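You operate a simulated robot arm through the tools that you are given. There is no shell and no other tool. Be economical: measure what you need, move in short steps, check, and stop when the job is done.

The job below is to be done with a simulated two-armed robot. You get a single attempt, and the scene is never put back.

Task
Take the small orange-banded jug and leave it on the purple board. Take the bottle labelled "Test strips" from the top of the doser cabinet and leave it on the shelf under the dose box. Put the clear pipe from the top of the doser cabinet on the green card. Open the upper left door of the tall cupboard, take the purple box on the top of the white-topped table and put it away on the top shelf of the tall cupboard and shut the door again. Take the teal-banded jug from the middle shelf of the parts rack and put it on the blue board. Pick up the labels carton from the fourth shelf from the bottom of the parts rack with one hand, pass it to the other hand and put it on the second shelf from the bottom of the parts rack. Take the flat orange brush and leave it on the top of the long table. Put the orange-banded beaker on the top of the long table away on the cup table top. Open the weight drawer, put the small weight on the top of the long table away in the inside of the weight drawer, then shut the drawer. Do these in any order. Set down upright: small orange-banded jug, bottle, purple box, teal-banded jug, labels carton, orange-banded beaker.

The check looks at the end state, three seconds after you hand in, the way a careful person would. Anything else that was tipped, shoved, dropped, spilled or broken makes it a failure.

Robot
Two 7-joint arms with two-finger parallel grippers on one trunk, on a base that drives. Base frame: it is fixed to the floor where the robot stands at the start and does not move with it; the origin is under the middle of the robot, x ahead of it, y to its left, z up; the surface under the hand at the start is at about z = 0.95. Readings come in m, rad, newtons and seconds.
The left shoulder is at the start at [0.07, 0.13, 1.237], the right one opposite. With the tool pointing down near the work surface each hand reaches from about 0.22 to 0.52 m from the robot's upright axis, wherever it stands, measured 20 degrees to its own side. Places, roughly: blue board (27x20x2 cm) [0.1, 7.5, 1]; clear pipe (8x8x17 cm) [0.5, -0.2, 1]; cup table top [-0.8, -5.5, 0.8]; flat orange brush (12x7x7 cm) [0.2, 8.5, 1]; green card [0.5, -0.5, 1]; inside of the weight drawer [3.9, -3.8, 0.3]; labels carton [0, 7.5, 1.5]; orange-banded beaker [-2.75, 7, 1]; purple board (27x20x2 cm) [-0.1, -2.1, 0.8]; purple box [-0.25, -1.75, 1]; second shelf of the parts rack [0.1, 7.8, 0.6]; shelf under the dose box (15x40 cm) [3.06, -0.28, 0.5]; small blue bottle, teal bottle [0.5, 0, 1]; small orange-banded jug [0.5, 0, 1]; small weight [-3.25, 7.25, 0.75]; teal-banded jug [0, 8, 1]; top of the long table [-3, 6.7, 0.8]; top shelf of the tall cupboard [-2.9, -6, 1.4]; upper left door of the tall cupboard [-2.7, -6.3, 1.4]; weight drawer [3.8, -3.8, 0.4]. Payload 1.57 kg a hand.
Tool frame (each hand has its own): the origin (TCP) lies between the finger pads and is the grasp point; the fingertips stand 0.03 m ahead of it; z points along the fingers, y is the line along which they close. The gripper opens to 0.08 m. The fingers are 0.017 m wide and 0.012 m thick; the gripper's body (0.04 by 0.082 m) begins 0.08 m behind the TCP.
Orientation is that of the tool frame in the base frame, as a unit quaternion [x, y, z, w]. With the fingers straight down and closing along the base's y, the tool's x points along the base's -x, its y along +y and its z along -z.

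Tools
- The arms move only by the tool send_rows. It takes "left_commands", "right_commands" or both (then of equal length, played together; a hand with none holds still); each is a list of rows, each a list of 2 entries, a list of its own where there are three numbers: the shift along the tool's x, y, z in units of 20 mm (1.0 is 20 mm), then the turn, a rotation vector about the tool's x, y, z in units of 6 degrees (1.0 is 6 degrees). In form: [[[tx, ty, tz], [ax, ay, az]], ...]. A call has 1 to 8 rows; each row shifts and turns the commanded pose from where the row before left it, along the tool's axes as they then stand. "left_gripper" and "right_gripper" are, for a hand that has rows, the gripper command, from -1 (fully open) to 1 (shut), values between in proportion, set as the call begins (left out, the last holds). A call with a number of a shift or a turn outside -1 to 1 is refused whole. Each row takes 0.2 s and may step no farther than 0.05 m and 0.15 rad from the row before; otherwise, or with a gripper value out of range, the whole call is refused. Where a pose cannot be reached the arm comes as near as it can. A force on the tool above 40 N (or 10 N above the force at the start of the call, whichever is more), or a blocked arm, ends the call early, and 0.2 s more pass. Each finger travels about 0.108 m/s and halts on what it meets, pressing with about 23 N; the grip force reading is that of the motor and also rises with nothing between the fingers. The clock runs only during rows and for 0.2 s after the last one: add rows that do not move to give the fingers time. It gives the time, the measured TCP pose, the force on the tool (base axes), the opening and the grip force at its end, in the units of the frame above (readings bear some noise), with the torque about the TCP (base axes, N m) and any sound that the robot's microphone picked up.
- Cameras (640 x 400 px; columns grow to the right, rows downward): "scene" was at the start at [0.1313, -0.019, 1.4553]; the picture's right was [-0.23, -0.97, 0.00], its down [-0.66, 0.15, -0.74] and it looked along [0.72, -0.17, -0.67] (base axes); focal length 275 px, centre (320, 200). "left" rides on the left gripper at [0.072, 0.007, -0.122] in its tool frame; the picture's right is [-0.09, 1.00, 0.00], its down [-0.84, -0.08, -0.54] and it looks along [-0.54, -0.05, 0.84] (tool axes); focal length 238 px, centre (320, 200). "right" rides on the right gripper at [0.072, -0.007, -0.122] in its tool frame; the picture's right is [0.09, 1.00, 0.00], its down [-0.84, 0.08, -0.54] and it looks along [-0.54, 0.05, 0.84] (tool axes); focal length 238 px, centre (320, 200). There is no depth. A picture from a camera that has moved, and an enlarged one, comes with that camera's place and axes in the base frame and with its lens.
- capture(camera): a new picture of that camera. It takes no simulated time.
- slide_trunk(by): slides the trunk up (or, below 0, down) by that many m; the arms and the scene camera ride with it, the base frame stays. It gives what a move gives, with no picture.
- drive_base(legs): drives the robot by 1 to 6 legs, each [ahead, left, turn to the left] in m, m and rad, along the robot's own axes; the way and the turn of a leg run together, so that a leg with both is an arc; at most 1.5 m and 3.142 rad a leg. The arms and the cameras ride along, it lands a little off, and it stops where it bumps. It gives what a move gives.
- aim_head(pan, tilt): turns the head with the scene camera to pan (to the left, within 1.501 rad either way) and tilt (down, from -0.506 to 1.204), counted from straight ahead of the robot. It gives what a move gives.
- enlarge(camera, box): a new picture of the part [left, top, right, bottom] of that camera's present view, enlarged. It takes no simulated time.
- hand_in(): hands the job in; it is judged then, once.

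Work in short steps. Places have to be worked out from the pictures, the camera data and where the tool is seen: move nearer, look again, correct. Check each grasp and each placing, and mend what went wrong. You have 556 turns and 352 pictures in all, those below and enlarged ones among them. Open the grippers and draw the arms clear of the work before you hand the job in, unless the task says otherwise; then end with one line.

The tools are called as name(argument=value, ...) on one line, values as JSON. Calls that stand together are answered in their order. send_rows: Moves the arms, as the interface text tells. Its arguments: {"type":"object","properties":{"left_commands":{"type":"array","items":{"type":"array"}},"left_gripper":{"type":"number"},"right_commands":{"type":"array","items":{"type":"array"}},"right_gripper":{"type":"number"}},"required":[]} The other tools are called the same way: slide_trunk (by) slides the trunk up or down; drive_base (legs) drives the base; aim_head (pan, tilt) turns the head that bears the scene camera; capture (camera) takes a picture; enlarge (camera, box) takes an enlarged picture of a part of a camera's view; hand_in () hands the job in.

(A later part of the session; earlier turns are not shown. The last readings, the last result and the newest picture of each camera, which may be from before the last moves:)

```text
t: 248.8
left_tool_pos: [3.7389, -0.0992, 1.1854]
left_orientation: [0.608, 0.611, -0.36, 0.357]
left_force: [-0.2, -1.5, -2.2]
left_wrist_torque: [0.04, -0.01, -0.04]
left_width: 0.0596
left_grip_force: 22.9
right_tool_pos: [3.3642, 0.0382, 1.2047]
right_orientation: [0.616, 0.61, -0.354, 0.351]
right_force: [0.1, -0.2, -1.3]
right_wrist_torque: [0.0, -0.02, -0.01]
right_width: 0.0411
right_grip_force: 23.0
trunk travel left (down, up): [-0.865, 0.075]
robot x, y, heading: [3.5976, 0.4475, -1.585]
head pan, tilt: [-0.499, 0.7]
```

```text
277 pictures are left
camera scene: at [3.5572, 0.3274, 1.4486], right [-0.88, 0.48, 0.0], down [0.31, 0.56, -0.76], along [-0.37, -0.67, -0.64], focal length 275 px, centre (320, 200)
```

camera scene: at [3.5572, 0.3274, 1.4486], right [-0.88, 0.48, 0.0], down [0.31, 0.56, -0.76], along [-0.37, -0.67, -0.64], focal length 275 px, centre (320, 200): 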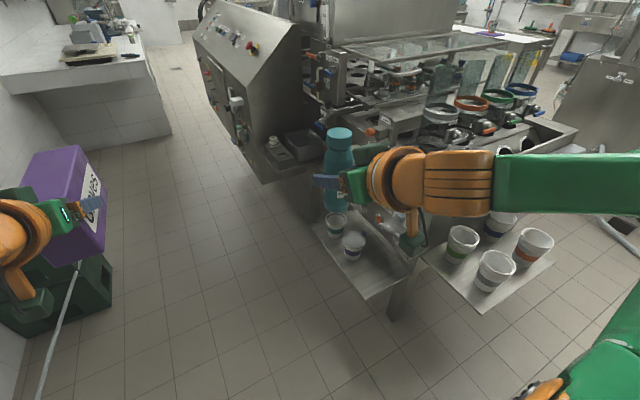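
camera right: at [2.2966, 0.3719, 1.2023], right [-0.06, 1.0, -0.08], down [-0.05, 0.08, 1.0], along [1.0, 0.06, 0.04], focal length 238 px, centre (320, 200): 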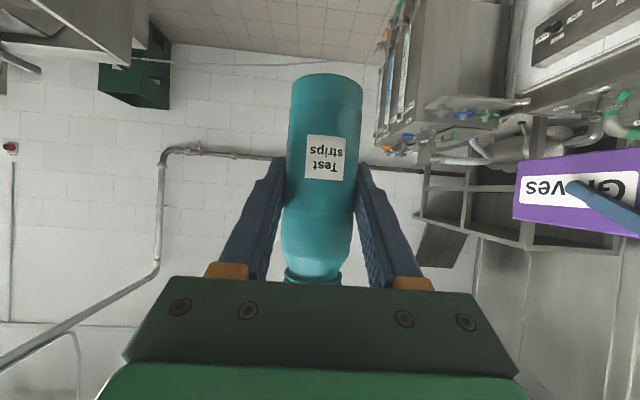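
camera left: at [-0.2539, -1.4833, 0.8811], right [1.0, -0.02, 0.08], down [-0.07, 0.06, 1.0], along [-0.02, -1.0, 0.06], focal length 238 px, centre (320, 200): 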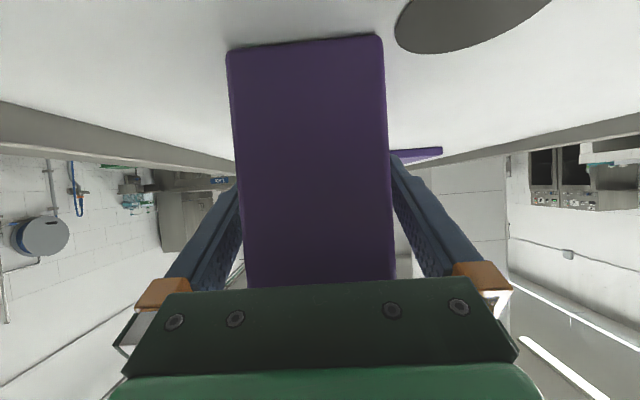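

The shelf (x 2.98–3.14, y -0.07…-0.50, z≈0.5) has two cups at y≈-0.26 and -0.42; free spot at (3.07,-0.14). I yaw the left hand outward so the gloves box won't foul the machine when facing west.

send_rows(left_commands=[[[0, 0, -0.5], [-0.86, 0, -0.5]], [[0, 0, -0.5], [-0.86, 0, -0.5]], [[0, 0, -0.5], [-0.86, 0, -0.5]], [[0, 0, 0], [-0.86, 0, -0.5]], [[0, 0, 0], [-0.86, 0, -0.5]], [[0, 0, 0], [-0.86, 0, -0.5]], [[0, 0, 0], [-0.86, 0, -0.5]], [[0, 0, 0], [-0.86, 0, -0.5]]])

send_rows(left_commands=[[[0, 0, 0], [-0.86, 0, -0.5]], [[0, 0, 0], [-0.86, 0, -0.5]], [[0, 0, 0], [-0.86, 0, -0.5]], [[0, 0, 0], [-0.86, 0, -0.5]]])

capture(camera="scene")

```text
t: 250.6
left_tool_pos: [3.7364, -0.0738, 1.2003]
left_orientation: [0.306, 0.809, -0.186, 0.466]
left_force: [-0.7, 0.9, -0.8]
left_wrist_torque: [0.06, 0.06, 0.04]
left_width: 0.0596
left_grip_force: 22.8
right_tool_pos: [3.364, 0.0381, 1.2035]
right_orientation: [0.617, 0.61, -0.353, 0.351]
right_force: [-0.7, -0.7, -1.8]
right_wrist_torque: [0.03, -0.01, 0.0]
right_width: 0.0412
right_grip_force: 22.6
trunk travel left (down, up): [-0.865, 0.075]
robot x, y, heading: [3.5983, 0.4509, -1.579]
head pan, tilt: [-0.499, 0.7]
```

```text
t: 251.6
left_tool_pos: [3.7784, -0.0512, 1.2038]
left_orientation: [0.132, 0.857, -0.085, 0.491]
left_force: [-0.2, 0.3, -1.9]
left_wrist_torque: [0.02, 0.08, -0.06]
left_width: 0.0598
left_grip_force: 23.0
left hand out of reach, approached as far as the arm can: row 3, 4
right_tool_pos: [3.3658, 0.038, 1.2041]
right_orientation: [0.615, 0.611, -0.354, 0.351]
right_force: [-0.6, 0.6, -1.7]
right_wrist_torque: [0.01, -0.02, 0.01]
right_width: 0.041
right_grip_force: 22.9
trunk travel left (down, up): [-0.865, 0.075]
robot x, y, heading: [3.5989, 0.45, -1.577]
head pan, tilt: [-0.499, 0.7]
```

```text
276 pictures are left
camera scene: at [3.5593, 0.3276, 1.4487], right [-0.87, 0.48, 0.0], down [0.31, 0.56, -0.76], along [-0.37, -0.67, -0.64], focal length 275 px, centre (320, 200)
```

scene: 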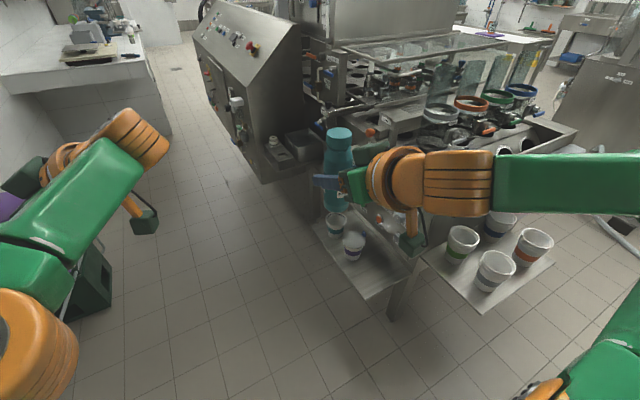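

I also pull the left hand back toward the body.

send_rows(left_commands=[[[0, 1, 0], [0, 0, 0]], [[0, 1, 0], [0, 0, 0]], [[0, 1, 0], [0, 0, 0]], [[0, 1, 0], [0, 0, 0]], [[0, 1, 0], [0, 0, 0]], [[0, 1, 0], [0, 0, 0]], [[0, 1, 0], [0, 0, 0]], [[0, 1, 0], [0, 0, 0]]])

capture(camera="scene")

```text
t: 253.4
left_tool_pos: [3.8268, 0.1025, 1.2015]
left_orientation: [0.134, 0.857, -0.088, 0.491]
left_force: [-0.4, 0.2, -1.8]
left_wrist_torque: [0.03, 0.04, 0.0]
left_width: 0.0599
left_grip_force: 23.2
right_tool_pos: [3.3655, 0.0398, 1.2045]
right_orientation: [0.615, 0.611, -0.354, 0.352]
right_force: [-0.1, 0.6, -1.8]
right_wrist_torque: [0.02, -0.03, -0.02]
right_width: 0.0409
right_grip_force: 22.9
trunk travel left (down, up): [-0.865, 0.075]
robot x, y, heading: [3.5989, 0.4515, -1.578]
head pan, tilt: [-0.499, 0.7]
```

```text
275 pictures are left
camera scene: at [3.5579, 0.3289, 1.4487], right [-0.87, 0.48, 0.0], down [0.31, 0.56, -0.77], along [-0.37, -0.67, -0.64], focal length 275 px, centre (320, 200)
```

scene: 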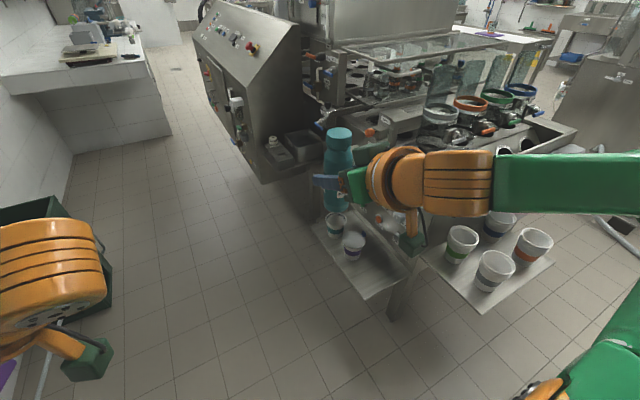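

I advance south 0.5 m, then turn to face the shelf (west).

drive_base(legs=[[0.5, 0.05, 0], [0, 0, -1.56]])

aim_head(pan=0.0, tilt=0.75)

capture(camera="scene")

```text
t: 260.3
left_tool_pos: [3.2863, -0.2763, 1.2008]
left_orientation: [0.707, 0.501, -0.413, 0.28]
left_force: [-0.6, 0.6, -1.9]
left_wrist_torque: [0.05, -0.03, 0.0]
left_width: 0.0603
left_grip_force: 22.7
right_tool_pos: [3.237, 0.1857, 1.2041]
right_orientation: [0.866, -0.016, -0.499, -0.009]
right_force: [-0.4, 0.6, -1.6]
right_wrist_torque: [0.0, 0.01, -0.01]
right_width: 0.0412
right_grip_force: 23.3
trunk travel left (down, up): [-0.865, 0.075]
robot x, y, heading: [3.642, -0.0591, 3.107]
head pan, tilt: [-0.499, 0.7]
```

```text
t: 261.3
left_tool_pos: [3.2861, -0.2759, 1.2009]
left_orientation: [0.707, 0.502, -0.412, 0.28]
left_force: [-0.5, 0.0, -1.8]
left_wrist_torque: [0.05, -0.01, 0.0]
left_width: 0.06
left_grip_force: 23.1
right_tool_pos: [3.2383, 0.1875, 1.2044]
right_orientation: [0.867, -0.016, -0.498, -0.009]
right_force: [0.0, 0.0, -1.4]
right_wrist_torque: [0.01, 0.01, 0.01]
right_width: 0.0407
right_grip_force: 23.4
trunk travel left (down, up): [-0.865, 0.075]
robot x, y, heading: [3.6448, -0.0599, 3.108]
head pan, tilt: [0.0, 0.75]
```

```text
274 pictures are left
camera scene: at [3.5111, -0.0538, 1.4444], right [0.04, 1.0, 0.0], down [0.68, -0.03, -0.73], along [-0.73, 0.03, -0.68], focal length 275 px, centre (320, 200)
```

scene: 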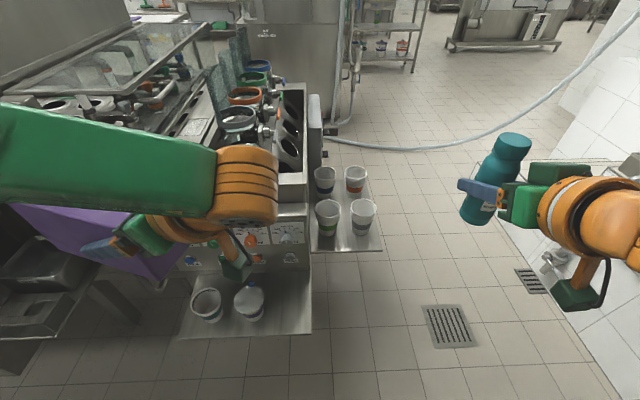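

I pull the left hand back further and turn it a bit more, then slide south so the right hand lines up with the free spot (y≈-0.14).

send_rows(left_commands=[[[0, 1, -0.3], [0, 0, 0]], [[0, 1, -0.3], [0, 0, 0]], [[0, 1, -0.3], [0, 0, 0]], [[0, 1, -0.3], [0, 0, 0]], [[0, 1, -0.3], [0, 0, 0]]])

drive_base(legs=[[0, 0.33, 0.03]])

aim_head(pan=0.7, tilt=0.7)

capture(camera="scene")

```text
t: 262.5
left_tool_pos: [3.3904, -0.2871, 1.2152]
left_orientation: [0.707, 0.501, -0.413, 0.28]
left_force: [-0.5, 0.7, -1.6]
left_wrist_torque: [0.09, -0.03, -0.02]
left_width: 0.0598
left_grip_force: 23.4
right_tool_pos: [3.2389, 0.1861, 1.2059]
right_orientation: [0.867, -0.017, -0.498, -0.009]
right_force: [-0.1, 0.2, -1.9]
right_wrist_torque: [0.04, 0.01, -0.03]
right_width: 0.0413
right_grip_force: 23.2
trunk travel left (down, up): [-0.865, 0.075]
robot x, y, heading: [3.6451, -0.0572, 3.105]
head pan, tilt: [0.0, 0.75]
```

```text
t: 264.7
left_tool_pos: [3.3874, -0.6235, 1.2148]
left_orientation: [0.7, 0.51, -0.41, 0.286]
left_force: [-0.1, -0.4, -1.7]
left_wrist_torque: [0.04, -0.03, 0.01]
left_width: 0.0597
left_grip_force: 23.2
right_tool_pos: [3.2243, -0.1555, 1.2051]
right_orientation: [0.867, -0.005, -0.498, -0.001]
right_force: [-0.2, 0.2, -1.4]
right_wrist_torque: [-0.05, 0.02, -0.01]
right_width: 0.0411
right_grip_force: 22.7
trunk travel left (down, up): [-0.865, 0.075]
robot x, y, heading: [3.6321, -0.395, 3.13]
head pan, tilt: [0.0, 0.75]
```

```text
t: 265.7
left_tool_pos: [3.3888, -0.6271, 1.2144]
left_orientation: [0.701, 0.511, -0.409, 0.286]
left_force: [-0.1, -0.3, -1.9]
left_wrist_torque: [0.09, -0.04, -0.05]
left_width: 0.0596
left_grip_force: 22.6
right_tool_pos: [3.2243, -0.1573, 1.2041]
right_orientation: [0.867, -0.005, -0.499, -0.003]
right_force: [-0.3, -0.4, -2.1]
right_wrist_torque: [-0.03, -0.01, 0.01]
right_width: 0.0408
right_grip_force: 23.2
trunk travel left (down, up): [-0.865, 0.075]
robot x, y, heading: [3.6366, -0.3899, 3.134]
head pan, tilt: [0.7, 0.7]
```

```text
273 pictures are left
camera scene: at [3.5206, -0.446, 1.4486], right [-0.64, 0.77, 0.0], down [0.5, 0.41, -0.76], along [-0.59, -0.49, -0.64], focal length 275 px, centre (320, 200)
```

scene: 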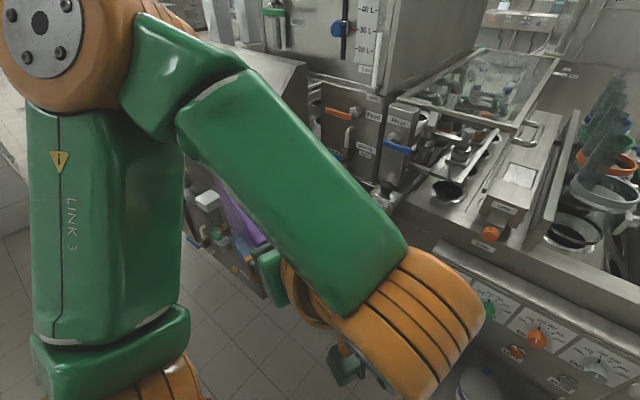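

I check the clearance of the gloves box to the sloped cabinet on the left.

aim_head(pan=1.3, tilt=0.8)

capture(camera="scene")

capture(camera="left")

```text
t: 266.7
left_tool_pos: [3.3884, -0.6272, 1.2155]
left_orientation: [0.7, 0.51, -0.41, 0.286]
left_force: [0.0, -0.1, -1.6]
left_wrist_torque: [0.08, 0.0, -0.02]
left_width: 0.0599
left_grip_force: 22.6
right_tool_pos: [3.225, -0.1574, 1.2034]
right_orientation: [0.867, -0.005, -0.499, -0.003]
right_force: [0.0, -0.3, -1.1]
right_wrist_torque: [0.02, -0.03, -0.01]
right_width: 0.0411
right_grip_force: 22.8
trunk travel left (down, up): [-0.865, 0.075]
robot x, y, heading: [3.6386, -0.3913, 3.133]
head pan, tilt: [1.3, 0.799]
```

```text
272 pictures are left
camera scene: at [3.5636, -0.4694, 1.4404], right [-0.96, 0.28, 0.0], down [0.2, 0.69, -0.7], along [-0.19, -0.67, -0.72], focal length 275 px, centre (320, 200)
```

scene: 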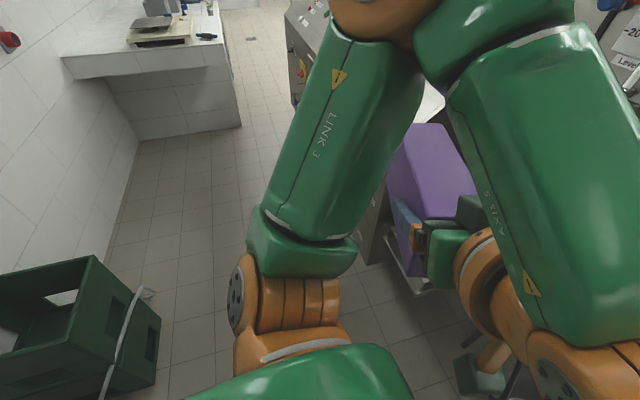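

```text
271 pictures are left
camera left: at [3.4384, -0.4936, 1.2137], right [0.93, -0.36, 0.06], down [-0.04, 0.06, 1.0], along [-0.36, -0.93, 0.05], focal length 238 px, centre (320, 200)
```

left: 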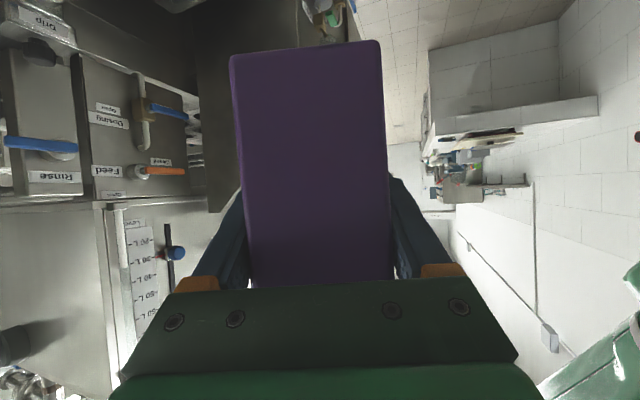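

I draw the left hand in another 8 cm for more margin, then lower the trunk in stages.

send_rows(left_commands=[[[0, 0.3, -1], [0, 0, 0]], [[0, 0.3, -1], [0, 0, 0]], [[0, 0.3, -1], [0, 0, 0]], [[0, 0.3, -1], [0, 0, 0]]])

slide_trunk(by=-0.3)

capture(camera="scene")

```text
t: 267.7
left_tool_pos: [3.4346, -0.5685, 1.2562]
left_orientation: [0.7, 0.509, -0.411, 0.285]
left_force: [0.0, -0.1, -1.6]
left_wrist_torque: [0.07, -0.03, 0.02]
left_width: 0.0596
left_grip_force: 23.2
right_tool_pos: [3.2245, -0.1556, 1.2045]
right_orientation: [0.867, -0.005, -0.499, -0.002]
right_force: [0.2, -0.2, -2.1]
right_wrist_torque: [0.01, 0.02, 0.01]
right_width: 0.0411
right_grip_force: 23.0
trunk travel left (down, up): [-0.865, 0.075]
robot x, y, heading: [3.6344, -0.3911, 3.13]
head pan, tilt: [1.3, 0.799]
```

```text
t: 270.7
left_tool_pos: [3.4321, -0.5697, 0.9548]
left_orientation: [0.7, 0.511, -0.408, 0.286]
left_force: [-0.7, 0.4, -1.9]
left_wrist_torque: [0.04, -0.06, 0.03]
left_width: 0.0598
left_grip_force: 22.3
right_tool_pos: [3.2242, -0.1575, 0.905]
right_orientation: [0.867, -0.005, -0.498, -0.003]
right_force: [0.1, 0.2, -1.8]
right_wrist_torque: [0.0, -0.01, -0.03]
right_width: 0.0408
right_grip_force: 23.5
trunk travel left (down, up): [-0.565, 0.375]
robot x, y, heading: [3.6345, -0.3925, 3.124]
head pan, tilt: [1.3, 0.799]
```

```text
270 pictures are left
camera scene: at [3.5641, -0.4695, 1.1405], right [-0.96, 0.28, 0.0], down [0.2, 0.69, -0.7], along [-0.19, -0.67, -0.72], focal length 275 px, centre (320, 200)
```

scene: 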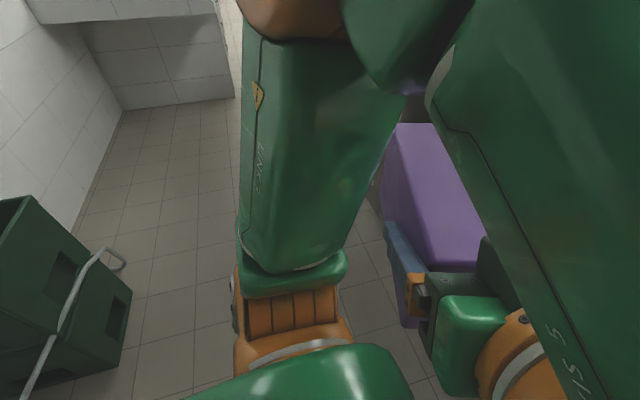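

No contact. I look at the shelf and lower another 30 cm (the bottle at x≈3.22 is still outside the shelf's edge).

aim_head(pan=-0.2, tilt=0.85)

slide_trunk(by=-0.27)

capture(camera="scene")

capture(camera="right")

```text
t: 272.3
left_tool_pos: [3.4321, -0.5684, 0.9543]
left_orientation: [0.7, 0.511, -0.408, 0.286]
left_force: [-0.5, -0.3, -2.6]
left_wrist_torque: [0.06, -0.04, 0.0]
left_width: 0.0599
left_grip_force: 23.3
right_tool_pos: [3.223, -0.1574, 0.9039]
right_orientation: [0.866, -0.005, -0.499, -0.002]
right_force: [0.3, -0.8, -1.9]
right_wrist_torque: [-0.01, -0.02, -0.01]
right_width: 0.041
right_grip_force: 22.9
trunk travel left (down, up): [-0.565, 0.375]
robot x, y, heading: [3.6334, -0.3966, 3.133]
head pan, tilt: [-0.201, 0.85]
```

```text
t: 275.1
left_tool_pos: [3.434, -0.5693, 0.6868]
left_orientation: [0.701, 0.51, -0.409, 0.285]
left_force: [-0.3, -0.5, -1.5]
left_wrist_torque: [0.09, -0.03, 0.04]
left_width: 0.0601
left_grip_force: 23.3
right_tool_pos: [3.2243, -0.1571, 0.6352]
right_orientation: [0.867, -0.004, -0.498, -0.002]
right_force: [1.0, -0.3, -2.2]
right_wrist_torque: [0.02, -0.03, -0.01]
right_width: 0.0405
right_grip_force: 22.7
trunk travel left (down, up): [-0.295, 0.645]
robot x, y, heading: [3.6376, -0.3935, 3.132]
head pan, tilt: [-0.201, 0.85]
```

```text
269 pictures are left
camera scene: at [3.5101, -0.3756, 0.8664], right [0.21, 0.98, 0.0], down [0.73, -0.16, -0.66], along [-0.65, 0.14, -0.75], focal length 275 px, centre (320, 200)
```

scene: 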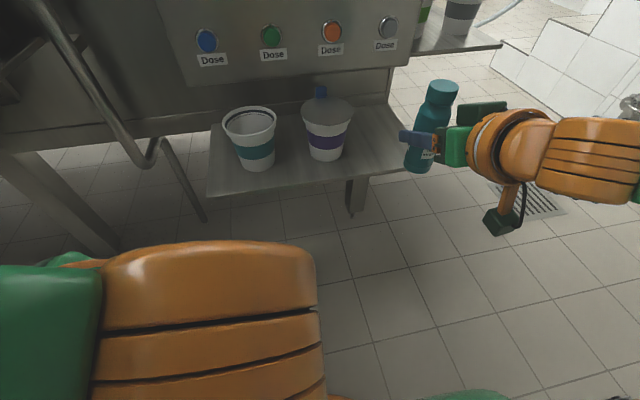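

```text
268 pictures are left
camera right: at [3.3664, -0.1521, 0.6325], right [0.03, -1.0, -0.08], down [0.05, -0.08, 1.0], along [-1.0, -0.04, 0.04], focal length 238 px, centre (320, 200)
```

right: 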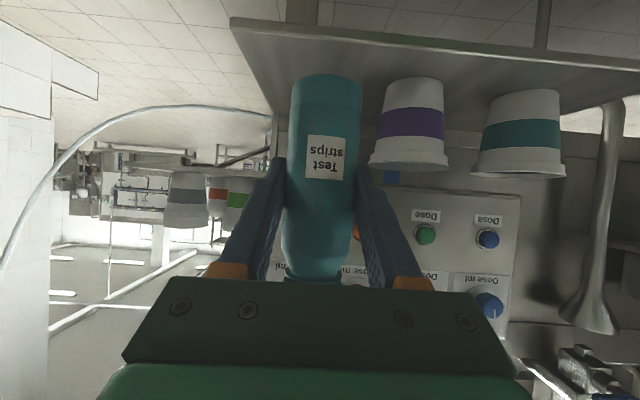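

Free gap on the shelf is y -0.075…-0.22. I bring the bottle 13 cm in over the shelf at y≈-0.14.

send_rows(right_commands=[[[-0.46, -0.12, 0.8], [0, 0, 0]], [[-0.46, -0.12, 0.8], [0, 0, 0]], [[-0.46, -0.12, 0.8], [0, 0, 0]], [[-0.46, -0.12, 0.8], [0, 0, 0]], [[-0.46, -0.12, 0.8], [0, 0, 0]], [[-0.46, -0.12, 0.8], [0, 0, 0]], [[-0.46, -0.12, 0.8], [0, 0, 0]]])

capture(camera="scene")

capture(camera="right")

```text
t: 276.7
left_tool_pos: [3.4319, -0.5687, 0.6852]
left_orientation: [0.701, 0.51, -0.408, 0.286]
left_force: [-0.2, -1.1, -1.9]
left_wrist_torque: [0.04, -0.02, 0.0]
left_width: 0.0599
left_grip_force: 23.0
right_tool_pos: [3.0952, -0.139, 0.6337]
right_orientation: [0.867, -0.005, -0.499, -0.003]
right_force: [-0.3, 0.7, -0.5]
right_wrist_torque: [0.0, 0.01, 0.02]
right_width: 0.0411
right_grip_force: 23.0
trunk travel left (down, up): [-0.295, 0.645]
robot x, y, heading: [3.6399, -0.393, 3.134]
head pan, tilt: [-0.201, 0.85]
```

```text
267 pictures are left
camera scene: at [3.5097, -0.3756, 0.8663], right [0.21, 0.98, 0.0], down [0.74, -0.16, -0.66], along [-0.64, 0.14, -0.75], focal length 275 px, centre (320, 200)
```

scene: 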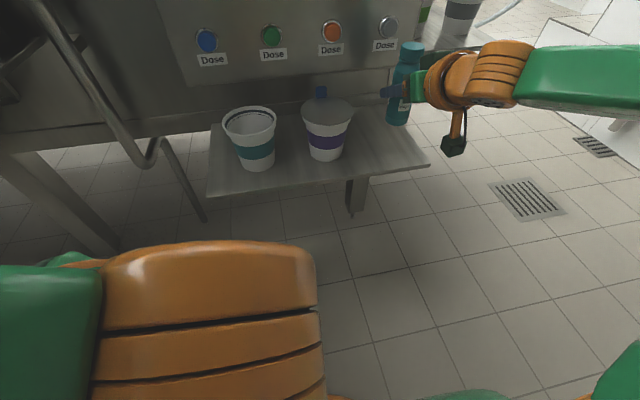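

```text
266 pictures are left
camera right: at [3.237, -0.1333, 0.6314], right [0.04, -1.0, -0.08], down [0.05, -0.08, 1.0], along [-1.0, -0.04, 0.04], focal length 238 px, centre (320, 200)
```

right: 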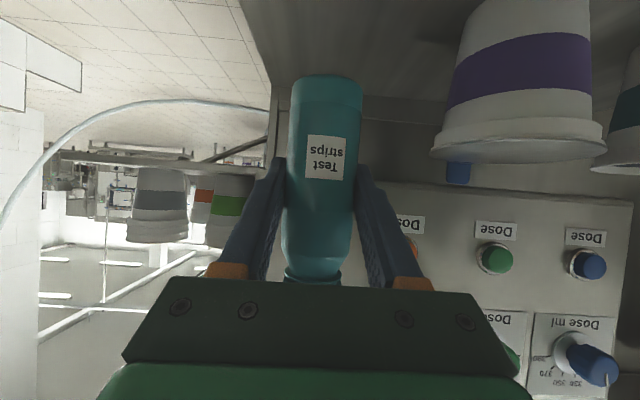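

Bottle's foot is over the free spot (3.097,-0.135). I lower it ~7 cm until contact.

send_rows(right_commands=[[[0.78, 0, 0.45], [0, 0, 0]], [[0.78, 0, 0.45], [0, 0, 0]], [[0.6, 0, 0.35], [0, 0, 0]], [[0.35, 0, 0.2], [0, 0, 0]], [[0.26, 0, 0.15], [0, 0, 0]], [[0.17, 0, 0.1], [0, 0, 0]]])

capture(camera="right")

```text
t: 278.1
left_tool_pos: [3.4322, -0.5687, 0.6856]
left_orientation: [0.7, 0.51, -0.409, 0.286]
left_force: [-0.3, -0.4, -1.1]
left_wrist_torque: [0.06, -0.01, -0.02]
left_width: 0.0597
left_grip_force: 22.9
right_tool_pos: [3.0949, -0.1381, 0.5645]
right_orientation: [0.867, -0.005, -0.498, -0.003]
right_force: [0.3, -0.2, -1.1]
right_wrist_torque: [-0.01, 0.02, 0.02]
right_width: 0.0411
right_grip_force: 23.4
trunk travel left (down, up): [-0.295, 0.645]
robot x, y, heading: [3.6362, -0.3925, 3.125]
head pan, tilt: [-0.201, 0.85]
```

```text
265 pictures are left
camera right: at [3.238, -0.1331, 0.5632], right [0.03, -1.0, -0.08], down [0.05, -0.08, 1.0], along [-1.0, -0.04, 0.04], focal length 238 px, centre (320, 200)
```

right: 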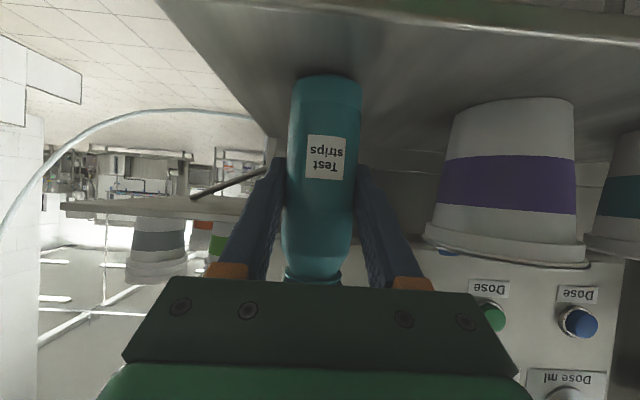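

Almost there; I lower in 2–3 mm steps.

send_rows(right_commands=[[[0.13, 0, 0.075], [0, 0, 0]], [[0.13, 0, 0.075], [0, 0, 0]], [[0.13, 0, 0.075], [0, 0, 0]]])

```text
t: 278.9
left_tool_pos: [3.4351, -0.5696, 0.6873]
left_orientation: [0.7, 0.512, -0.409, 0.284]
left_force: [0.9, -0.1, -2.1]
left_wrist_torque: [0.08, -0.02, -0.07]
left_width: 0.0599
left_grip_force: 23.0
right_tool_pos: [3.0961, -0.14, 0.5621]
right_orientation: [0.865, -0.005, -0.502, -0.004]
right_force: [-7.0, 4.3, 20.5]
right_wrist_torque: [0.17, 0.21, 0.02]
right_width: 0.0413
right_grip_force: 23.0
trunk travel left (down, up): [-0.295, 0.645]
robot x, y, heading: [3.6331, -0.3904, 3.129]
head pan, tilt: [-0.201, 0.85]
```

Contact. I ease up 2 mm and open partway (to about 6 cm), then withdraw along the fingers.

send_rows(right_commands=[[[-0.12, 0, -0.07], [0, 0, 0]], [[0, 0, 0], [0, 0, 0]]])

send_rows(right_commands=[[[0, 0, 0], [0, 0, 0]], [[0, 0, 0], [0, 0, 0]], [[0, 0, 0], [0, 0, 0]]], right_gripper=-0.5)

capture(camera="right")

```text
t: 279.5
left_tool_pos: [3.4362, -0.5711, 0.686]
left_orientation: [0.7, 0.512, -0.409, 0.285]
left_force: [0.4, 0.0, -1.9]
left_wrist_torque: [0.08, 0.01, 0.02]
left_width: 0.0599
left_grip_force: 23.3
right_tool_pos: [3.0962, -0.1405, 0.5611]
right_orientation: [0.866, -0.005, -0.5, -0.004]
right_force: [-3.7, 2.0, 15.4]
right_wrist_torque: [-0.01, 0.36, -0.04]
right_width: 0.0412
right_grip_force: 22.7
trunk travel left (down, up): [-0.295, 0.645]
robot x, y, heading: [3.6357, -0.39, 3.13]
head pan, tilt: [-0.201, 0.85]
```

```text
t: 280.3
left_tool_pos: [3.4342, -0.5686, 0.6851]
left_orientation: [0.7, 0.51, -0.409, 0.285]
left_force: [-0.3, -0.2, -2.3]
left_wrist_torque: [0.1, -0.05, -0.02]
left_width: 0.0597
left_grip_force: 23.1
right_tool_pos: [3.096, -0.1382, 0.5577]
right_orientation: [0.866, -0.005, -0.499, -0.003]
right_force: [0.0, 0.6, -0.4]
right_wrist_torque: [0.0, 0.01, 0.0]
right_width: 0.0601
right_grip_force: 0.1
trunk travel left (down, up): [-0.295, 0.645]
robot x, y, heading: [3.6348, -0.3926, 3.131]
head pan, tilt: [-0.201, 0.85]
```

```text
264 pictures are left
camera right: at [3.2382, -0.1341, 0.5571], right [0.03, -1.0, -0.08], down [0.05, -0.08, 1.0], along [-1.0, -0.04, 0.04], focal length 238 px, centre (320, 200)
```

right: 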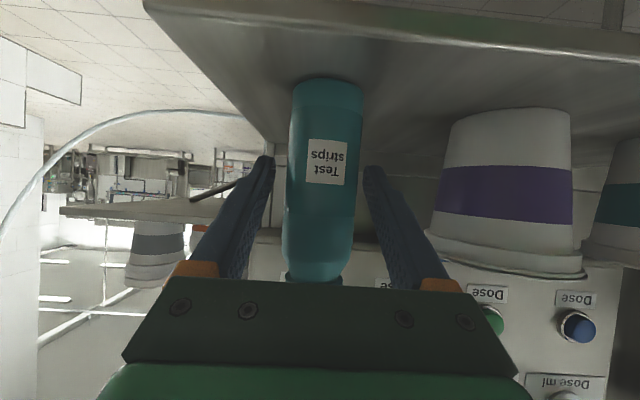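

The bottle stands alone. I withdraw the hand straight back 16 cm and look.

send_rows(right_commands=[[[0.5, 0, -0.86], [0, 0, 0]], [[0.5, 0, -0.86], [0, 0, 0]], [[0.5, 0, -0.86], [0, 0, 0]], [[0.5, 0, -0.86], [0, 0, 0]], [[0.5, 0, -0.86], [0, 0, 0]], [[0.5, 0, -0.86], [0, 0, 0]], [[0.5, 0, -0.86], [0, 0, 0]]])

capture(camera="scene")

```text
t: 281.9
left_tool_pos: [3.4333, -0.568, 0.6851]
left_orientation: [0.7, 0.511, -0.409, 0.286]
left_force: [-0.7, -0.1, -1.6]
left_wrist_torque: [0.06, -0.04, 0.01]
left_width: 0.0599
left_grip_force: 23.0
right_tool_pos: [3.2284, -0.1382, 0.5597]
right_orientation: [0.867, -0.005, -0.498, -0.002]
right_force: [0.6, 0.7, -0.3]
right_wrist_torque: [0.0, 0.02, 0.02]
right_width: 0.0599
right_grip_force: 0.2
right hand out of reach, approached as far as the arm can: row 7
trunk travel left (down, up): [-0.295, 0.645]
robot x, y, heading: [3.6352, -0.3901, 3.134]
head pan, tilt: [-0.201, 0.85]
```

```text
263 pictures are left
camera scene: at [3.5103, -0.3755, 0.8664], right [0.21, 0.98, 0.0], down [0.73, -0.16, -0.66], along [-0.65, 0.14, -0.75], focal length 275 px, centre (320, 200)
```

scene: 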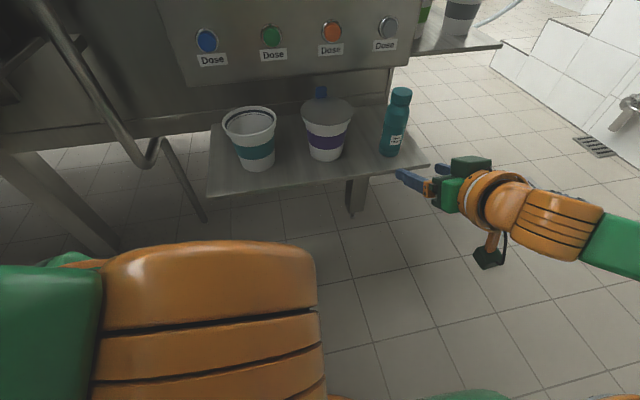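

The bottle is on the shelf. I raise the trunk, back off and turn south to look whether the aisle leads out.

slide_trunk(by=0.57)

drive_base(legs=[[-0.1, 0, 0], [0, 0, 1.57]])

aim_head(pan=0.0, tilt=0.45)

capture(camera="scene")

```text
refused: 0.57 is not a number from -0.4 to 0.4
```

```text
t: 286.8
left_tool_pos: [3.9085, -0.6001, 0.6852]
left_orientation: [0.142, 0.855, -0.092, 0.49]
left_force: [0.5, -1.4, -1.7]
left_wrist_torque: [0.02, 0.08, 0.0]
left_width: 0.0597
left_grip_force: 23.1
right_tool_pos: [3.4745, -0.7973, 0.5599]
right_orientation: [0.622, 0.605, -0.357, 0.347]
right_force: [-0.5, 0.4, -0.7]
right_wrist_torque: [0.0, 0.0, 0.0]
right_width: 0.0601
right_grip_force: 0.0
trunk travel left (down, up): [-0.295, 0.645]
robot x, y, heading: [3.7377, -0.3913, -1.592]
head pan, tilt: [-0.201, 0.85]
```

```text
t: 287.7
left_tool_pos: [3.9086, -0.5992, 0.6846]
left_orientation: [0.141, 0.856, -0.091, 0.49]
left_force: [0.0, 0.0, -1.9]
left_wrist_torque: [0.02, 0.08, 0.0]
left_width: 0.0597
left_grip_force: 22.9
right_tool_pos: [3.475, -0.7982, 0.5596]
right_orientation: [0.622, 0.604, -0.357, 0.348]
right_force: [-0.3, -0.1, 0.4]
right_wrist_torque: [0.02, -0.01, 0.0]
right_width: 0.06
right_grip_force: 0.1
trunk travel left (down, up): [-0.295, 0.645]
robot x, y, heading: [3.7346, -0.3944, -1.594]
head pan, tilt: [0.0, 0.45]
```

```text
262 pictures are left
camera scene: at [3.7324, -0.5356, 0.9008], right [-1.0, 0.03, 0.0], down [0.01, 0.44, -0.9], along [-0.02, -0.9, -0.44], focal length 275 px, centre (320, 200)
```

scene: 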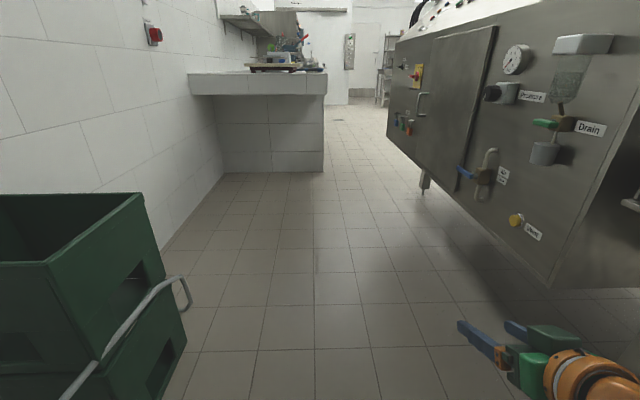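

The way south is open (counter begins at y≈-3.0, x>3.64). I raise the trunk and drive south, then diagonally out.

slide_trunk(by=0.4)

slide_trunk(by=0.17)

drive_base(legs=[[1.4, 0.02, 0.02], [0.55, 0.0, 0]])

capture(camera="scene")

```text
t: 291.5
left_tool_pos: [3.9088, -0.6001, 1.0855]
left_orientation: [0.14, 0.856, -0.09, 0.49]
left_force: [0.8, -0.4, -0.9]
left_wrist_torque: [0.0, 0.05, 0.01]
left_width: 0.0598
left_grip_force: 22.8
right_tool_pos: [3.4752, -0.7981, 0.9602]
right_orientation: [0.622, 0.604, -0.356, 0.347]
right_force: [0.2, -0.3, 0.1]
right_wrist_torque: [-0.01, 0.0, 0.01]
right_width: 0.06
right_grip_force: 0.2
trunk travel left (down, up): [-0.695, 0.245]
robot x, y, heading: [3.7362, -0.3922, -1.598]
head pan, tilt: [0.0, 0.45]
```

```text
t: 293.4
left_tool_pos: [3.9089, -0.6005, 1.2542]
left_orientation: [0.141, 0.855, -0.091, 0.49]
left_force: [-0.9, -0.1, -1.2]
left_wrist_torque: [0.03, 0.08, -0.03]
left_width: 0.0598
left_grip_force: 23.3
right_tool_pos: [3.4735, -0.7983, 1.1305]
right_orientation: [0.622, 0.605, -0.356, 0.347]
right_force: [0.6, -0.4, -0.8]
right_wrist_torque: [0.0, 0.05, 0.0]
right_width: 0.0597
right_grip_force: 0.1
trunk travel left (down, up): [-0.865, 0.075]
robot x, y, heading: [3.7371, -0.3925, -1.596]
head pan, tilt: [0.0, 0.45]
```

```text
t: 303.2
left_tool_pos: [3.9055, -2.56, 1.2555]
left_orientation: [0.134, 0.856, -0.087, 0.491]
left_force: [0.1, 0.6, -1.3]
left_wrist_torque: [0.05, 0.09, -0.04]
left_width: 0.0599
left_grip_force: 23.0
right_tool_pos: [3.4753, -2.7646, 1.131]
right_orientation: [0.616, 0.609, -0.355, 0.351]
right_force: [0.2, 0.3, 0.4]
right_wrist_torque: [0.01, -0.01, 0.01]
right_width: 0.0602
right_grip_force: 0.1
trunk travel left (down, up): [-0.865, 0.075]
robot x, y, heading: [3.7313, -2.357, -1.584]
head pan, tilt: [0.0, 0.45]
```

```text
261 pictures are left
camera scene: at [3.7282, -2.4977, 1.4711], right [-1.0, 0.01, 0.0], down [0.0, 0.43, -0.9], along [-0.01, -0.9, -0.43], focal length 275 px, centre (320, 200)
```

scene: 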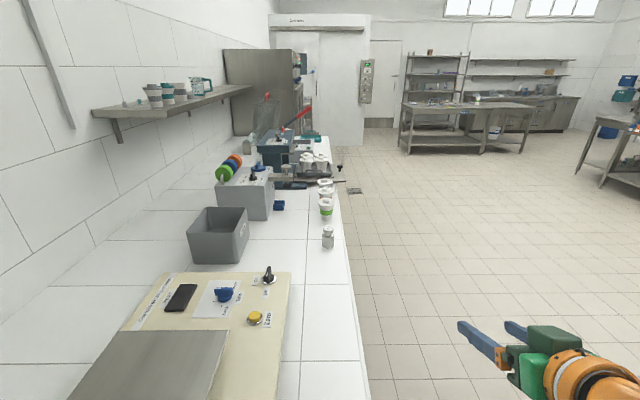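

Clear floor to the right. I drive diagonally out past the counter corner, then on west toward the cupboard area.

drive_base(legs=[[0.75, -0.72, 0], [0.3, -0.9, 0], [0.6, -1.0, 0]])

aim_head(pan=-0.9, tilt=0.35)

capture(camera="scene")

```text
t: 318.7
left_tool_pos: [1.2933, -4.223, 1.2559]
left_orientation: [0.122, 0.859, -0.081, 0.492]
left_force: [0.1, -0.4, -2.1]
left_wrist_torque: [0.0, 0.02, -0.01]
left_width: 0.0598
left_grip_force: 22.8
right_tool_pos: [0.8697, -4.44, 1.13]
right_orientation: [0.607, 0.619, -0.349, 0.356]
right_force: [-0.5, -0.6, 0.3]
right_wrist_torque: [-0.01, 0.02, 0.01]
right_width: 0.0601
right_grip_force: 0.0
trunk travel left (down, up): [-0.865, 0.075]
robot x, y, heading: [1.1108, -4.0248, -1.552]
head pan, tilt: [0.0, 0.45]
```

```text
t: 319.9
left_tool_pos: [1.2931, -4.2235, 1.255]
left_orientation: [0.12, 0.859, -0.079, 0.492]
left_force: [0.3, 0.3, -2.2]
left_wrist_torque: [0.02, 0.08, 0.02]
left_width: 0.0598
left_grip_force: 22.8
right_tool_pos: [0.8691, -4.4414, 1.1305]
right_orientation: [0.607, 0.62, -0.348, 0.356]
right_force: [-0.8, -0.1, -0.1]
right_wrist_torque: [0.01, -0.01, -0.01]
right_width: 0.0599
right_grip_force: 0.1
trunk travel left (down, up): [-0.865, 0.075]
robot x, y, heading: [1.1121, -4.0243, -1.553]
head pan, tilt: [-0.901, 0.351]
```

```text
260 pictures are left
camera scene: at [1.0399, -4.1342, 1.4801], right [-0.64, 0.77, 0.0], down [0.26, 0.22, -0.94], along [-0.72, -0.6, -0.34], focal length 275 px, centre (320, 200)
```

scene: 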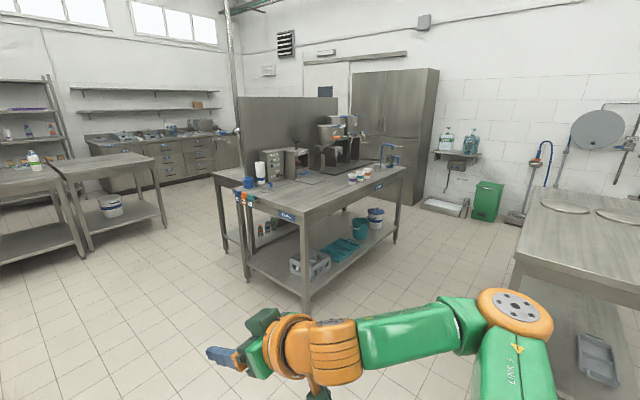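

The cupboard is ahead to the right. I turn west and drive between the lids and cups tables.

drive_base(legs=[[0, 0, -1.585], [1.2, 0.5, 0], [1.5, 0, 0]])

aim_head(pan=0.5, tilt=0.3)

capture(camera="scene")

```text
t: 337.1
left_tool_pos: [-1.729, -4.6966, 1.2558]
left_orientation: [0.705, 0.505, -0.411, 0.282]
left_force: [-0.3, -0.2, -1.9]
left_wrist_torque: [0.08, 0.02, -0.01]
left_width: 0.0599
left_grip_force: 22.9
right_tool_pos: [-1.9243, -4.2603, 1.1304]
right_orientation: [0.866, -0.012, -0.499, -0.006]
right_force: [0.2, 0.5, -0.3]
right_wrist_torque: [0.0, 0.02, 0.0]
right_width: 0.0599
right_grip_force: 0.1
trunk travel left (down, up): [-0.865, 0.075]
robot x, y, heading: [-1.5231, -4.5215, 3.111]
head pan, tilt: [-0.901, 0.351]
```

```text
t: 338.6
left_tool_pos: [-1.7293, -4.6956, 1.2542]
left_orientation: [0.705, 0.504, -0.412, 0.282]
left_force: [-0.9, -1.1, -2.2]
left_wrist_torque: [0.07, -0.01, 0.01]
left_width: 0.06
left_grip_force: 23.2
right_tool_pos: [-1.9255, -4.2614, 1.1309]
right_orientation: [0.867, -0.012, -0.498, -0.006]
right_force: [1.0, 0.0, -1.6]
right_wrist_torque: [0.02, -0.01, 0.02]
right_width: 0.0601
right_grip_force: 0.0
trunk travel left (down, up): [-0.865, 0.075]
robot x, y, heading: [-1.5227, -4.5259, 3.116]
head pan, tilt: [0.499, 0.3]
```

```text
259 pictures are left
camera scene: at [-1.6556, -4.5638, 1.4848], right [-0.45, 0.89, 0.0], down [0.26, 0.13, -0.96], along [-0.85, -0.43, -0.3], focal length 275 px, centre (320, 200)
```

scene: 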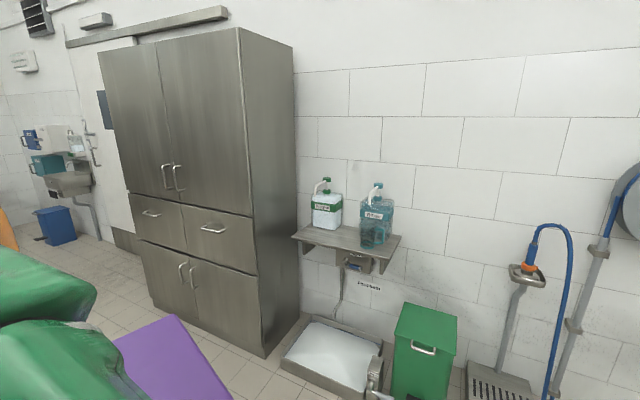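

I enlarge the upper doors to study the handles.

enlarge(camera="scene", box=[90, 20, 300, 240])

```text
1.82 times, centred on (195, 130) of scene
camera zoom: at [-1.6556, -4.5638, 1.4848], right [-0.45, 0.89, 0.0], down [0.26, 0.13, -0.96], along [-0.85, -0.43, -0.3], focal length 500 px, centre (547, 327)
```

zoom: 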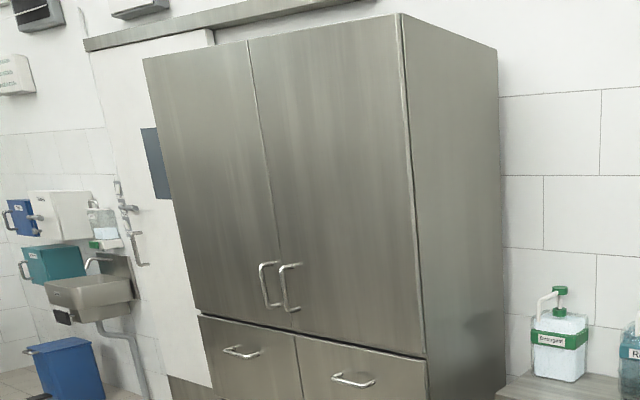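

The left handle is a vertical bar at about (-2.68,-6.14, z 1.05–1.19); hinge at y≈-6.66. I turn to face south and move to the cupboard's right front, to use the right hand alongside the door.

drive_base(legs=[[0, 0, 1.59], [0, -0.7, 0], [0.75, -0.05, 0]])

aim_head(pan=-0.4, tilt=0.35)

capture(camera="scene")

```text
t: 349.9
left_tool_pos: [-2.0449, -5.4758, 1.2548]
left_orientation: [0.11, 0.86, -0.074, 0.493]
left_force: [0.2, -0.3, -1.8]
left_wrist_torque: [0.0, 0.04, -0.02]
left_width: 0.06
left_grip_force: 23.0
right_tool_pos: [-2.4627, -5.7037, 1.1307]
right_orientation: [0.599, 0.627, -0.344, 0.361]
right_force: [0.1, 0.3, 0.0]
right_wrist_torque: [0.0, 0.0, -0.02]
right_width: 0.0597
right_grip_force: 0.1
trunk travel left (down, up): [-0.865, 0.075]
robot x, y, heading: [-2.233, -5.2811, -1.523]
head pan, tilt: [0.499, 0.3]
```

```text
t: 351.1
left_tool_pos: [-2.0453, -5.4771, 1.2545]
left_orientation: [0.11, 0.859, -0.073, 0.494]
left_force: [0.0, 0.3, -0.3]
left_wrist_torque: [0.03, 0.05, -0.01]
left_width: 0.0599
left_grip_force: 23.3
right_tool_pos: [-2.4643, -5.7043, 1.1305]
right_orientation: [0.599, 0.627, -0.343, 0.36]
right_force: [1.0, 0.1, -0.2]
right_wrist_torque: [-0.03, -0.03, 0.0]
right_width: 0.06
right_grip_force: 0.0
trunk travel left (down, up): [-0.865, 0.075]
robot x, y, heading: [-2.2309, -5.2822, -1.53]
head pan, tilt: [-0.4, 0.351]
```

```text
257 pictures are left
camera scene: at [-2.2619, -5.4205, 1.4801], right [-0.94, 0.35, 0.0], down [0.12, 0.32, -0.94], along [-0.33, -0.88, -0.34], focal length 275 px, centre (320, 200)
```

scene: 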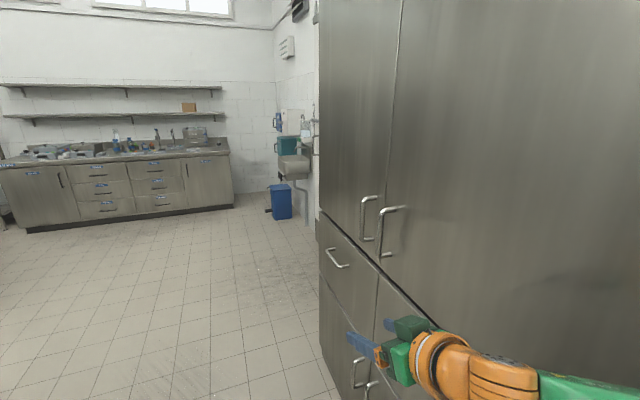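

The handle bar is at (-2.655,-6.10), 4.5 cm off the door. I yaw the right hand to point at the door (west), so it can grip the bar without touching the other handle.

send_rows(right_commands=[[[0, 0, -0.5], [0.86, 0, 0.5]], [[0, 0, -0.5], [0.86, 0, 0.5]], [[0, 0, -0.5], [0.86, 0, 0.5]], [[0, 0, 0], [0.86, 0, 0.5]], [[0, 0, 0], [0.86, 0, 0.5]], [[0, 0, 0], [0.86, 0, 0.5]], [[0, 0, 0], [0.86, 0, 0.5]], [[0, 0, 0], [0.86, 0, 0.5]]], right_gripper=-0.3)

send_rows(right_commands=[[[0, 0, 0], [0.86, 0, 0.5]], [[0, 0, 0], [0.86, 0, 0.5]], [[0, 0, 0], [0.86, 0, 0.5]], [[0, 0, 0], [0.86, 0, 0.5]]])

capture(camera="right")

```text
t: 352.9
left_tool_pos: [-2.0454, -5.4773, 1.2558]
left_orientation: [0.111, 0.859, -0.073, 0.494]
left_force: [0.3, -0.2, -1.8]
left_wrist_torque: [0.0, 0.06, 0.01]
left_width: 0.0597
left_grip_force: 22.7
right_tool_pos: [-2.4677, -5.7071, 1.1484]
right_orientation: [0.802, 0.33, -0.46, 0.189]
right_force: [0.3, -0.7, -0.7]
right_wrist_torque: [0.0, 0.01, 0.01]
right_width: 0.0518
right_grip_force: 0.0
right hand out of reach, approached as far as the arm can: row 1, 2, 3
trunk travel left (down, up): [-0.865, 0.075]
robot x, y, heading: [-2.2328, -5.2802, -1.524]
head pan, tilt: [-0.4, 0.351]
```

```text
t: 353.9
left_tool_pos: [-2.045, -5.4761, 1.2542]
left_orientation: [0.11, 0.86, -0.074, 0.493]
left_force: [-0.5, -0.7, -1.7]
left_wrist_torque: [0.01, 0.05, 0.01]
left_width: 0.0596
left_grip_force: 23.5
right_tool_pos: [-2.5078, -5.7027, 1.1478]
right_orientation: [0.853, 0.158, -0.489, 0.09]
right_force: [0.6, -0.5, 0.2]
right_wrist_torque: [0.01, 0.01, 0.03]
right_width: 0.0519
right_grip_force: 0.0
right hand out of reach, approached as far as the arm can: row 2, 3, 4
trunk travel left (down, up): [-0.865, 0.075]
robot x, y, heading: [-2.2325, -5.2823, -1.526]
head pan, tilt: [-0.4, 0.351]
```

```text
256 pictures are left
camera right: at [-2.3762, -5.6458, 1.1457], right [0.4, -0.91, -0.08], down [0.07, -0.06, 1.0], along [-0.91, -0.4, 0.04], focal length 238 px, centre (320, 200)
```

right: 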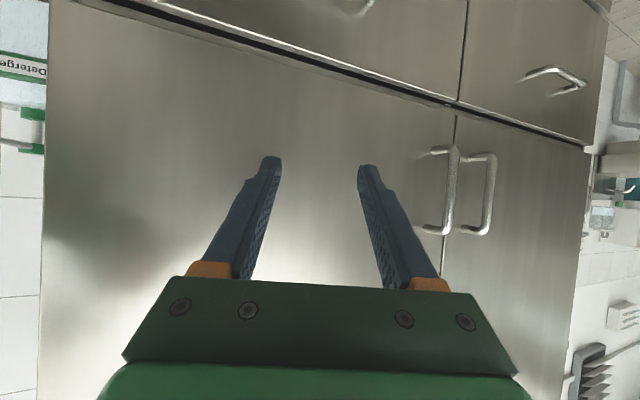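

The right camera shows both handles clearly: the target bar is at y≈-6.113, mid z≈1.13. I check where the right elbow is relative to the cupboard.

aim_head(pan=-1.0, tilt=0.9)

capture(camera="scene")

```text
t: 354.9
left_tool_pos: [-2.0462, -5.477, 1.2549]
left_orientation: [0.111, 0.86, -0.074, 0.493]
left_force: [0.1, -0.6, -1.3]
left_wrist_torque: [0.02, 0.03, -0.01]
left_width: 0.0597
left_grip_force: 22.9
right_tool_pos: [-2.5063, -5.7021, 1.1484]
right_orientation: [0.852, 0.16, -0.489, 0.092]
right_force: [-0.3, -0.1, 0.6]
right_wrist_torque: [-0.02, 0.01, -0.02]
right_width: 0.0519
right_grip_force: 0.0
trunk travel left (down, up): [-0.865, 0.075]
robot x, y, heading: [-2.2288, -5.2845, -1.525]
head pan, tilt: [-1.0, 0.901]
```

```text
255 pictures are left
camera scene: at [-2.2911, -5.377, 1.4326], right [-0.58, 0.82, 0.0], down [0.64, 0.45, -0.62], along [-0.51, -0.36, -0.78], focal length 275 px, centre (320, 200)
```

scene: 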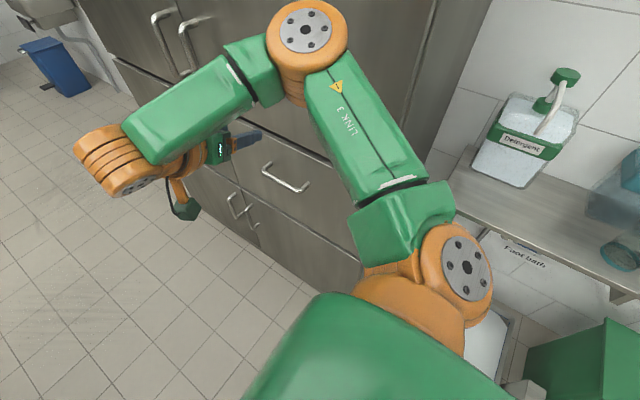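

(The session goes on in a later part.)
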